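You operate a simulated robot arm through the tools that you are given. There is no shell and no other tool. Be economical: measure what you need, move in short steps, check, and stop when the job is done.

Carry out the task below with a simulated robot arm. There is one attempt and no reset: what you move stays moved.

TASK
Put two of the pebbles from the low end of the desk on top of the blue tin there.
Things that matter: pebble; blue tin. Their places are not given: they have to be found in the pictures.

It is judged by the outcome, as a careful person would: the job done as asked, and still so three seconds after it is handed in. It fails if anything else is knocked over, pushed out of place, dropped, spilled or broken.

THE ROBOT
A 7-joint arm with a two-finger parallel gripper, fixed in place. Base frame: the origin is at the foot of the arm, x ahead of it, y to its left, z up; the work surface is at about z = 0. Lengths are in mm, angles in degrees, forces in N, time in s.
With the tool pointing down near the work surface it reaches from about 220 to 580 mm from the base axis. Its first joint turns from -66.0 to 66.0 degrees. Payload 2.5 kg.
Tool frame: the origin (TCP) lies between the finger pads and is the grasp point; the fingertips stand 23 mm ahead of it; z points along the fingers, y is the line along which they close. The gripper opens to 94 mm. The fingers are 38 mm wide and 10 mm thick; the gripper's body (54 by 96 mm) begins 39 mm behind the TCP.
Orientation is told as [roll, pitch, yaw] about the base's x, y, z axes, in that order, counted from this pose: with the fingers straight down and closing along the base's y, the tool's x points along the base's -x, its y along +y and its z along -z.

THE INTERFACE
- The arm moves only by the tool move_arm. Its argument "increments" is text: rows parted by semicolons, each of 5 numbers parted by spaces: the gripper command, from -1 (fully open) to 1 (shut), values between in proportion, then the shift along the base's x, y, z in mm, then the turn about the base's z in degrees. In form: fingers x y z yaw; .... A call has 1 to 10 rows; each row shifts and turns the commanded pose from where the row before left it. A row lasts 0.2 s, in which the tool goes at most 50 mm and 8.6 degrees; a call with a longer step from one row to the next is refused whole, and so is a gripper value outside its range. A pose out of reach is approached as far as the arm can. The call stops where the force on the tool passes 40 N (or 10 N more than at its start, if that is more) or the arm is blocked; 0.2 s more then pass. The fingers move at their own pace (about 108 mm/s each) and stop on an object; they squeeze with about 42 N. The grip force told is the motor's: it shows also when the fingers shut on nothing. Time passes only in rows, and 0.2 s behind the last, so rows that do not move let the fingers close. It gives the time, the measured TCP pose, the force on the tool (base axes), the opening and the grip force at its end, in the units of the frame above (readings bear some noise).
- Cameras (640 x 400 px; columns grow to the right, rows downward): "scene" is fixed at [96.8, -393.4, 549.2]; the picture's right is [0.96, -0.28, 0.00], its down [-0.14, -0.48, -0.86] and it looks along [0.25, 0.83, -0.50] (base axes); focal length 285 px, centre (320, 200). "wrist" rides on the gripper at [-39, 0, -44] in the tool frame; the picture's right is [0.00, -1.00, 0.00], its down [0.97, 0.00, -0.24] and it looks along [0.24, 0.00, 0.97] (tool axes); focal length 218 px, centre (320, 200).
- snapshot(camera): a new picture of that camera. No time passes.
- locate(camera, pixels): for up to 12 pixels [column, row] of the newest picture of that camera ("zoom" is the newest enlarged one), the place [x, y, z] in the base frame of the surface seen there, good to about 2 mm. No time passes.
- close_up(camera, box): a new picture of the part [left, top, right, bottom] of that camera's present view, enlarged. No time passes.
- finish_job(): hands the job in; it is judged then, once.

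Work in short steps. Measure before you move; look again where a grasp or a placing could have gone wrong, and mend it. You have 60 turns and 20 pictures in all, the two below and enlarged ones among them. Open the gripper and draw the arm clear of the work before you hand the job in, unless the task says otherwise; then end with one line.

The tools are called as a command line: name --argument value ..., lists and objects as JSON in quotes. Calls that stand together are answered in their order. move_arm: Moves the arm, as the interface text tells. Its arguments: {"type":"object","properties":{"increments":{"type":"string"}},"required":["increments"]} The other tools are called the same way: snapshot (camera) takes a picture; locate (camera, pixels) gives the place of the surface under pixels of a picture; close_up (camera, box) takes an enlarged picture of a part of a camera's view; finish_job () hands the job in.

At the start:

```text
t: 0.0
eef_pos: [408.6, 33.5, 351.0]
tool_rot: [0.0, 0.1, 0.0]
wrist_force: [1.3, -0.9, 0.0]
grip_width: 94.5
grasp_force: 0.0
```

scene: 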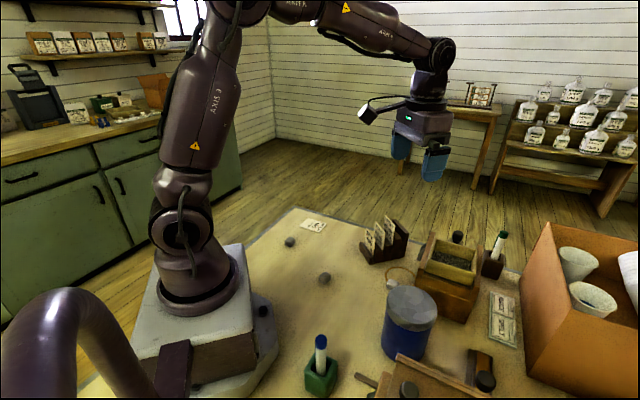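
wrist: 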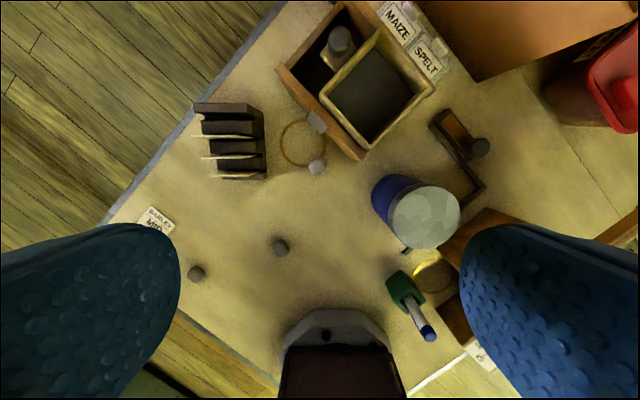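

The pictures show dark pebbles at scene (290,242) and (325,278), other round things at wrist (317,166) and (480,147), and the blue tin at scene (410,320). I'll measure these and the surface heights, and take enlarged views.

locate --camera "wrist" --pixels '[[196, 273], [280, 246], [317, 166], [480, 147], [340, 40], [424, 217], [400, 215], [450, 215], [250, 220], [340, 250], [225, 200], [520, 180]]'

close_up --camera "scene" --box '[260, 200, 540, 400]'

close_up --camera "wrist" --box '[160, 80, 520, 305]'

```text
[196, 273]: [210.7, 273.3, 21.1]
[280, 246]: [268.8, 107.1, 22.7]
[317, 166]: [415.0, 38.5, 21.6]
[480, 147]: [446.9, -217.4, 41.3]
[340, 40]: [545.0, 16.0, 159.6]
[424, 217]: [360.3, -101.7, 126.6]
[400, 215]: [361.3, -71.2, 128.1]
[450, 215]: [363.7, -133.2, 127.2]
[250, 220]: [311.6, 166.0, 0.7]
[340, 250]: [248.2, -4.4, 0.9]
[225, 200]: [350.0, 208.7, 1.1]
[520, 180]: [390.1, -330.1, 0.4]
```

```text
2.00 times, centred on (400, 300) of scene
```

zoom: 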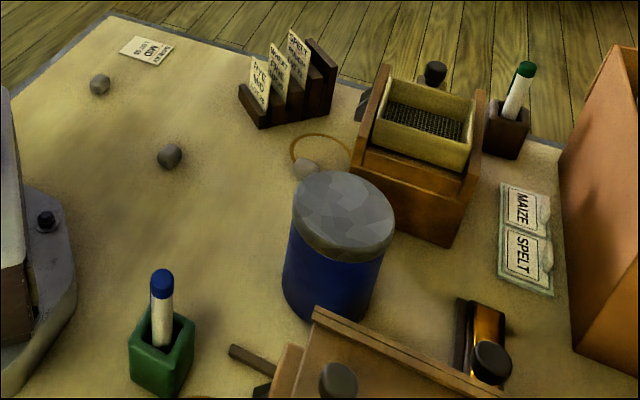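

```text
1.78 times, centred on (340, 192) of wrist
```

zoom: 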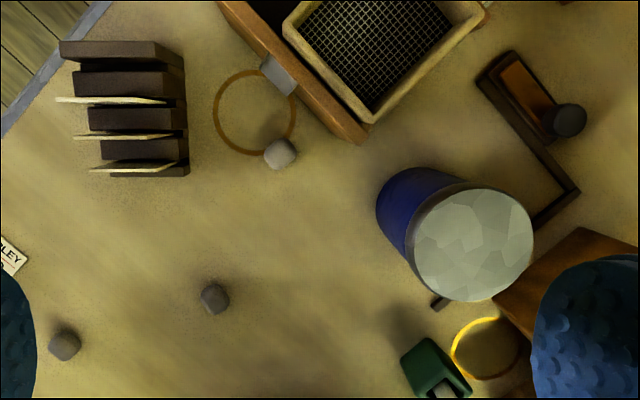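

The desk is flat, with pebbles at about (211,273), (269,107) and perhaps (415,38). I'll read the cards for what "low end" means and look closer at the candidates.

close_up --camera "scene" --box '[270, 205, 430, 305]'

move_arm --increments "-1 -20 -40 10 0;-1 -20 -40 10 0;-1 -20 -40 10 0;-1 -20 -40 10 0;-1 0 0 0 0"

snapshot --camera "wrist"

```text
4.00 times, centred on (350, 255) of scene
```

zoom: 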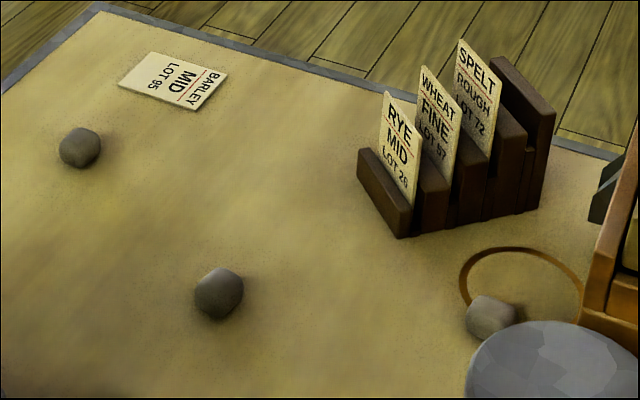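

```text
t: 1.2
eef_pos: [327.2, -123.5, 388.7]
tool_rot: [0.1, -0.1, 0.0]
wrist_force: [0.9, 0.2, -0.3]
grip_width: 94.0
grasp_force: 0.1
```

```text
14 pictures are left
```

wrist: 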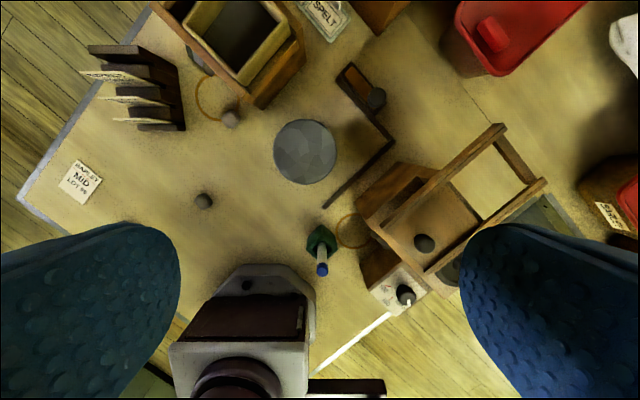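

There is more at the right: a wooden frame with a dark round thing at (424,243), and others at (405,295) and (377,97). I'll measure them and the floor heights around.

locate --camera "wrist" --pixels '[[424, 243], [405, 295], [377, 97], [440, 215], [400, 185], [350, 150], [420, 130], [240, 200], [304, 152], [490, 40], [130, 180], [345, 190]]'

close_up --camera "wrist" --box '[290, 60, 610, 320]'

```text
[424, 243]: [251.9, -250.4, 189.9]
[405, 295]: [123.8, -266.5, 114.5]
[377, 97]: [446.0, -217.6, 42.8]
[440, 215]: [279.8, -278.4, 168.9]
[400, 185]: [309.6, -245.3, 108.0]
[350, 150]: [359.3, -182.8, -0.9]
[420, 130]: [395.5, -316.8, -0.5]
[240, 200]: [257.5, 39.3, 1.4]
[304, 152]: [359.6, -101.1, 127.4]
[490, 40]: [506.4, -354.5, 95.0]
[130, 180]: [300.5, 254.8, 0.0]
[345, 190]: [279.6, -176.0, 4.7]
```

```text
1.54 times, centred on (450, 190) of wrist
```

zoom: 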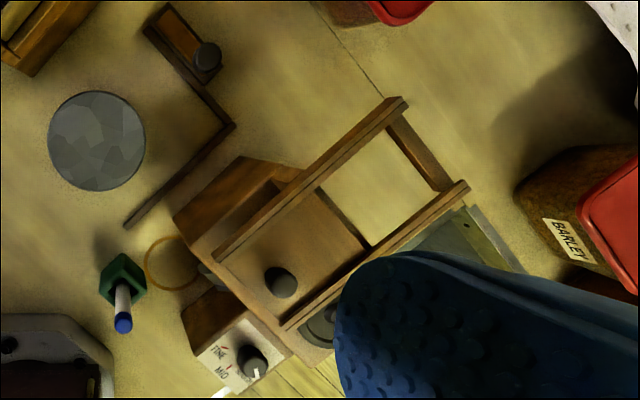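

Those others are knobs of a mill. The real pebbles are the dark ones on the open desk at (269,107) and (211,273); the tin lid is flat at z≈127, centre about (360,-101). I go over the first pebble.

move_arm --increments "-1 -10 45 0 0;-1 -12 45 0 0;-1 -12 47 -20 0;-1 -12 47 -40 0;-1 -12 46 -45 0;-1 0 0 -45 0;-1 0 0 -45 0;-1 0 0 -45 0;-1 0 0 0 0"

close_up --camera "wrist" --box '[160, 100, 480, 300]'

```text
refused: row 3 steps farther than a row can; nothing moved
```

```text
2.00 times, centred on (320, 200) of wrist
```

zoom: 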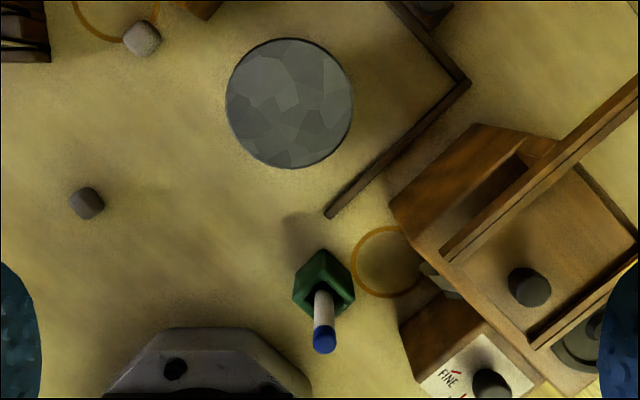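

Nothing moved, as one step was too long. I redo it with shorter steps.

move_arm --increments "-1 -10 45 0 0;-1 -12 45 0 0;-1 -12 45 0 0;-1 -12 45 0 0;-1 -12 45 0 0;-1 0 5 -45 0;-1 0 0 -48 0;-1 0 0 -48 0;-1 0 0 -48 0;-1 0 0 -30 0"

snapshot --camera "wrist"

```text
t: 3.4
eef_pos: [271.3, 103.1, 170.9]
tool_rot: [0.0, 0.0, 0.1]
wrist_force: [-0.1, -0.4, 0.2]
grip_width: 94.1
grasp_force: 0.0
```

```text
11 pictures are left
```

wrist: 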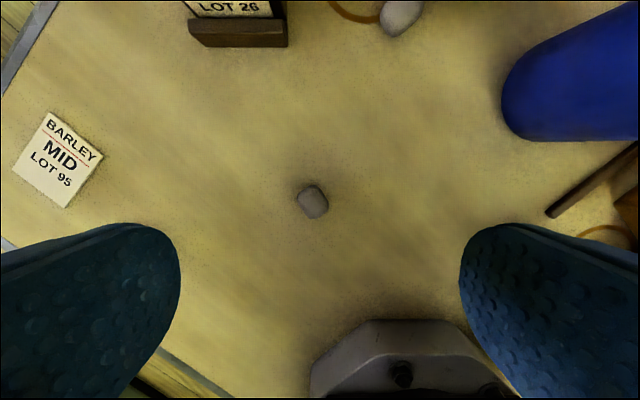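

The pebble is at (313,202). I measure its edges.

locate --camera "wrist" --pixels '[[313, 200], [300, 196], [325, 206], [306, 187], [318, 215], [322, 192], [305, 212], [313, 230]]'

```text
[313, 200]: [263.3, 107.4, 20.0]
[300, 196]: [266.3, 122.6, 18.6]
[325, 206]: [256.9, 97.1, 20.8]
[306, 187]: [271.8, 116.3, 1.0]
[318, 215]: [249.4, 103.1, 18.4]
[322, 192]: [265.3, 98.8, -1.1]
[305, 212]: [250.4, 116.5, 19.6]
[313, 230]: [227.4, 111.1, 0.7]
```

The pebble is about 25 mm wide, centred near (261,108), its long side turned about +16°. I align and come down to z≈45 first, then grasp at z≈26.

move_arm --increments "-1 -10 5 -20 8;-1 0 0 -40 8;-1 0 0 -40 0;-1 0 0 -25 0;-0.3 0 0 -10 0;-0.3 0 0 -9 0;-0.3 0 0 0 0"

snapshot --camera "wrist"

```text
t: 5.0
eef_pos: [260.9, 110.2, 26.8]
tool_rot: [0.0, 0.0, 16.0]
wrist_force: [0.1, 0.0, -0.2]
grip_width: 61.1
grasp_force: 0.1
```

```text
10 pictures are left
```

wrist: 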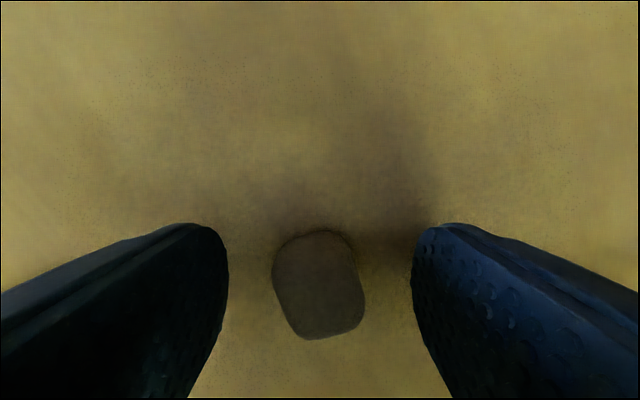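

The pebble lies centred between the fingers at (320,285). I close and lift.

move_arm --increments "1 0 0 0 0;1 0 0 0 0;1 0 0 0 0;1 0 0 15 0;1 0 0 45 0;1 0 0 48 0;1 0 0 48 0;1 0 0 20 0"

```text
t: 6.8
eef_pos: [260.2, 112.8, 204.8]
tool_rot: [-0.1, 0.0, 16.0]
wrist_force: [0.1, -0.7, 0.4]
grip_width: 25.1
grasp_force: 42.1
```

Gripped at 25 mm wide. I carry it above the lid at about (380,-101), turning back to yaw 0.

move_arm --increments "1 20 -36 0 -4;1 20 -36 0 -4;1 20 -36 0 -4;1 20 -36 0 -4;1 20 -36 0 0;1 20 -34 0 0;1 0 0 -15 0;1 0 0 0 0"

snapshot --camera "wrist"

```text
t: 8.6
eef_pos: [379.0, -105.4, 188.8]
tool_rot: [0.0, 0.1, 0.0]
wrist_force: [0.3, 0.6, -0.3]
grip_width: 25.2
grasp_force: 42.3
```

```text
9 pictures are left
```

wrist: 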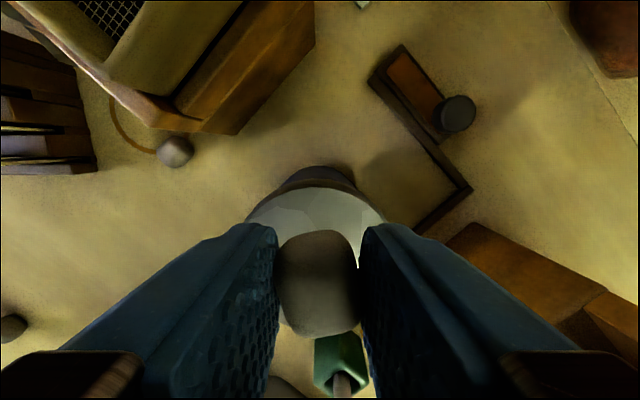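

The pebble is over the lid. I check the lid's edges at (315,190), (248,218) and (380,218).

locate --camera "wrist" --pixels '[[315, 192], [315, 215], [252, 217], [380, 218], [283, 202], [352, 202]]'

```text
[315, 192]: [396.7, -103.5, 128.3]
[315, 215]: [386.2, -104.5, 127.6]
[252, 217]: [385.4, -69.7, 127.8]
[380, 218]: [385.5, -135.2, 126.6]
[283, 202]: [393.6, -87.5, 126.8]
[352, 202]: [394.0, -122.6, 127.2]
```

Lid centre is about (359,-102), radius about 42. I shift slightly to (377,-102) and lower to z≈155.

move_arm --increments "1 -2 3 -15 0;1 0 0 -12 0;1 0 0 -4 0;1 0 0 -2 0;1 0 0 0 0"

```text
t: 9.8
eef_pos: [379.2, -100.8, 155.5]
tool_rot: [-0.1, -0.1, 0.0]
wrist_force: [0.6, -0.1, -0.8]
grip_width: 25.1
grasp_force: 41.9
```

At z 155.5, not yet in contact. I lower a mm or so and open a little.

move_arm --increments "1 -1 0 -1 0;1 0 0 0 0;0.35 0 0 0 0;0.1 0 0 0 0;0.1 0 0 0 0;0.1 0 0 10 0;0.1 0 0 30 0;0.1 0 0 45 0;0.1 0 0 0 0"

snapshot --camera "wrist"

```text
t: 11.8
eef_pos: [377.8, -100.3, 239.9]
tool_rot: [-0.1, 0.0, 0.0]
wrist_force: [0.4, 0.2, -0.1]
grip_width: 42.2
grasp_force: 0.0
```

```text
8 pictures are left
```

wrist: 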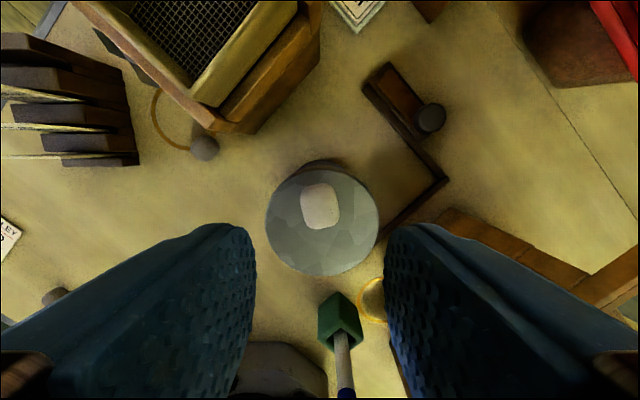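

First pebble sits on the lid at (320,205). Now over to the second pebble near (208,272).

move_arm --increments "0.1 -18 41 0 0;0 -18 41 0 0;-0.5 -18 41 0 0;-0.5 -18 41 0 0;-0.5 -18 41 0 0;-0.5 -18 41 0 0;-0.5 -18 41 0 0;-0.5 -18 41 0 0;-0.5 -18 41 0 0;-0.5 -6 3 -40 0"

snapshot --camera "wrist"

```text
t: 14.0
eef_pos: [207.6, 271.5, 201.7]
tool_rot: [0.0, 0.0, 0.0]
wrist_force: [0.1, 0.2, -0.3]
grip_width: 70.5
grasp_force: 0.2
```

```text
7 pictures are left
```

wrist: 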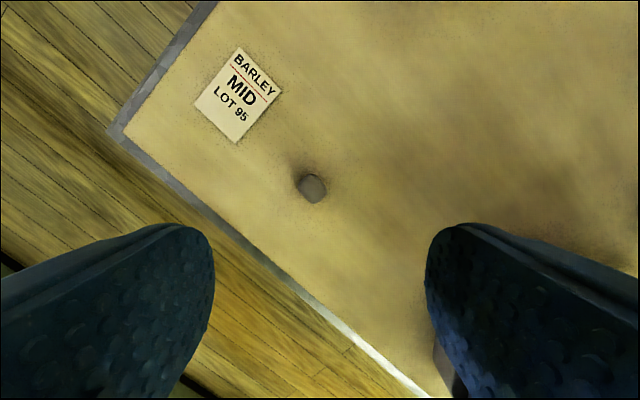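

The second pebble is at (312,188). I measure it.

locate --camera "wrist" --pixels '[[312, 188], [302, 184], [322, 192], [310, 178], [315, 199], [312, 215]]'

close_up --camera "wrist" --box '[272, 163, 352, 213]'

```text
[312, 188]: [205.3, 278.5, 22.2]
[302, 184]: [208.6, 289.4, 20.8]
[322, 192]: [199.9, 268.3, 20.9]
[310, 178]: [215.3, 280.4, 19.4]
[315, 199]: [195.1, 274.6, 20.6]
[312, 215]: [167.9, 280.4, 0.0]
```

```text
8.00 times, centred on (312, 188) of wrist
```

zoom: 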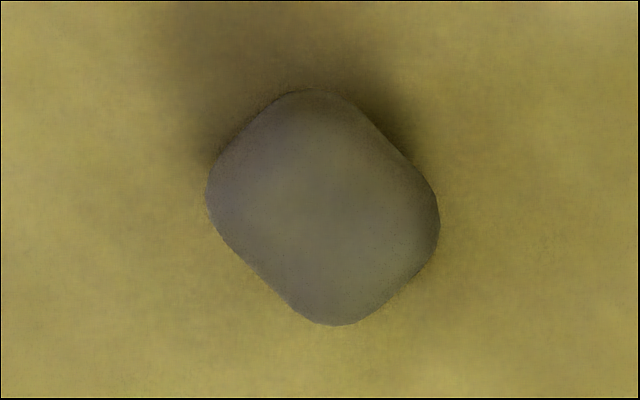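

It is a rounded square turned about +42°, centre near (205,278). I turn by 42° while lowering, and look before closing.

move_arm --increments "-0.4 -2 6 -20 8.4;-0.4 0 0 -40 8.4;-0.4 0 0 -40 8.4;-0.4 0 0 -35 8.4;-0.4 0 0 -20 8.4;-0.4 0 0 -12 0;-0.4 0 0 -8 0;-0.4 0 0 0 0"

snapshot --camera "wrist"

```text
t: 15.8
eef_pos: [209.3, 276.0, 25.1]
tool_rot: [0.0, 0.0, 42.0]
wrist_force: [0.1, -0.4, 0.1]
grip_width: 65.9
grasp_force: 0.0
```

```text
5 pictures are left
```

wrist: 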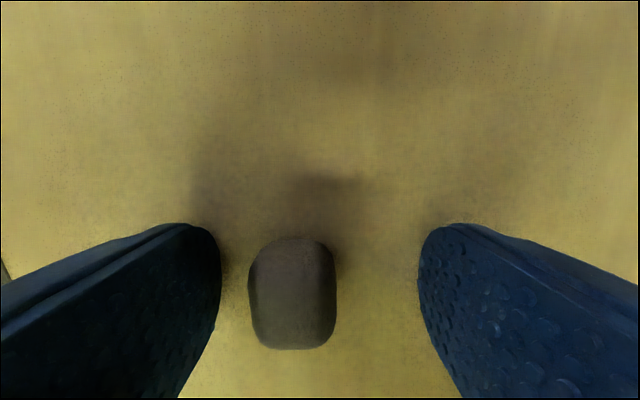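

The pebble is at (293,292), about 7 mm to the left; I shift by (-5,+5), close and lift.

move_arm --increments "-0.4 -5 5 0 0;-0.4 0 0 0 0;1 0 0 0 0;1 0 0 0 0;1 0 0 0 0;1 0 0 15 0;1 0 0 45 0;1 0 0 48 0;1 0 0 48 0;1 0 0 29 0"

```text
t: 18.0
eef_pos: [203.1, 280.8, 211.8]
tool_rot: [0.0, 0.0, 42.1]
wrist_force: [-0.1, 0.9, -0.4]
grip_width: 22.7
grasp_force: 42.2
```

Held at 22.7 mm. I carry it to above about (341,-102), turning back to yaw 0.

move_arm --increments "1 15 -42 0 -8.4;1 15 -42 0 -8.4;1 15 -42 0 -8.4;1 15 -42 0 -8.4;1 15 -42 0 -8.4;1 15 -42 0 0;1 15 -42 0 0;1 15 -42 0 0;1 15 -42 0 0;1 3 -5 0 0"

move_arm --increments "1 0 0 0 0;1 0 0 0 0"

snapshot --camera "wrist"

```text
t: 20.2
eef_pos: [341.9, -102.2, 209.4]
tool_rot: [0.1, 0.0, -0.1]
wrist_force: [-0.1, -0.6, -0.1]
grip_width: 22.4
grasp_force: 42.6
```

```text
t: 20.8
eef_pos: [341.5, -102.0, 209.0]
tool_rot: [0.0, 0.0, 0.0]
wrist_force: [-0.3, 0.5, -1.0]
grip_width: 22.7
grasp_force: 42.1
```

```text
4 pictures are left
```

wrist: 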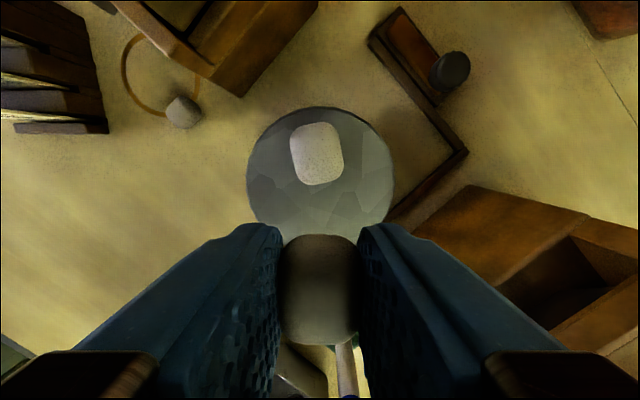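

The first pebble is at (317,153). I measure its near edge and the lid's extent.

locate --camera "wrist" --pixels '[[317, 153], [318, 181], [316, 126], [320, 111], [252, 175], [388, 175], [320, 215]]'

```text
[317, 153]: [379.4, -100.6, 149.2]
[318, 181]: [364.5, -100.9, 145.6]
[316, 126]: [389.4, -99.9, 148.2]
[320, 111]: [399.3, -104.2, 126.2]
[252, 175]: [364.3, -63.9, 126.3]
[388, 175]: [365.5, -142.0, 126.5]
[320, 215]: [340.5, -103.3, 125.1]
```

First pebble's near edge is at x≈364, so I shift 3 mm back to x≈338.5 and lower to z≈154.

move_arm --increments "1 -3 0 -10 0;1 0 0 -25 0;1 0 0 -15 0;1 0 0 -4 0;1 0 0 0 0"

```text
t: 22.0
eef_pos: [336.8, -100.9, 154.2]
tool_rot: [0.0, 0.0, 0.0]
wrist_force: [-1.0, -0.1, -0.8]
grip_width: 22.4
grasp_force: 42.3
```

At z 154.2, free of contact. I lower 1.5 mm, open a little, and rise.

move_arm --increments "1 0 0 -1.5 0;1 0 0 0 0;0.4 0 0 0 0;0.15 0 0 0 0;0.15 0 0 0 0;0.15 0 0 10 0;0.15 0 0 30 0;0.15 0 0 45 0;0.15 -10 30 20 0;0.15 0 0 0 0"

snapshot --camera "wrist"

close_up --camera "scene" --box '[330, 210, 490, 370]'

```text
t: 24.2
eef_pos: [326.5, -68.8, 262.1]
tool_rot: [-0.1, 0.1, 0.0]
wrist_force: [-0.2, -1.0, 0.0]
grip_width: 39.9
grasp_force: 0.1
```

```text
3 pictures are left
```

wrist: 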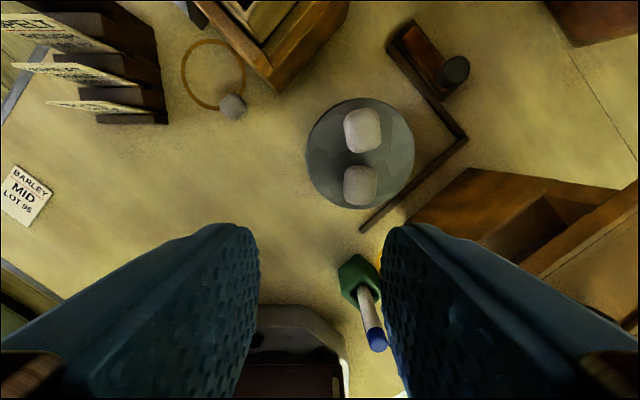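

```text
2.50 times, centred on (410, 290) of scene
```

zoom: 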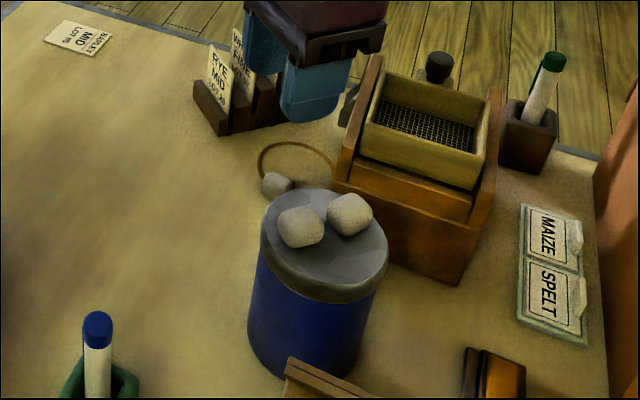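

Both pebbles rest on the lid at wrist (362,130) and (360,185), and nothing else was disturbed. I draw the arm up and away with the gripper open.

move_arm --increments "-0.2 10 30 30 0;-1 10 40 20 0;-1 10 40 10 0;-1 0 0 0 0;-1 0 0 0 0"

snapshot --camera "scene"

```text
t: 25.4
eef_pos: [355.7, 39.5, 319.6]
tool_rot: [0.0, 0.0, -0.1]
wrist_force: [-0.7, -0.3, -0.3]
grip_width: 93.8
grasp_force: 0.0
```

```text
1 pictures are left
```

scene: 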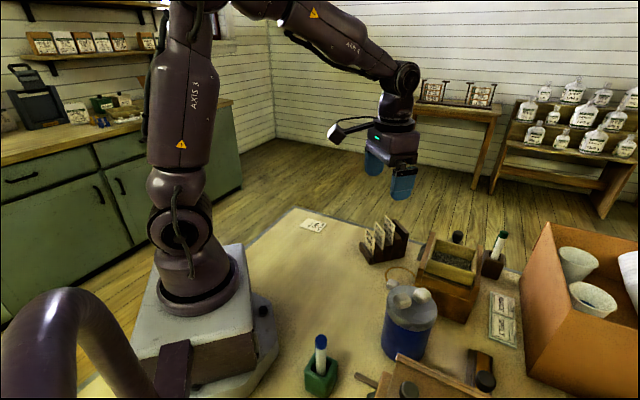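

The scene shows both pebbles on the tin at (400,298) and (422,295), and the arm is clear. I hand it in.

finish_job

```text
The job is handed in.
```

Two pebbles from the desk now rest side by side on the blue tin's lid. Nothing else was disturbed, and the gripper is open with the arm drawn clear. The desk measured flat, so I took "low end" to mean the part where the tin and the pebbles lie.
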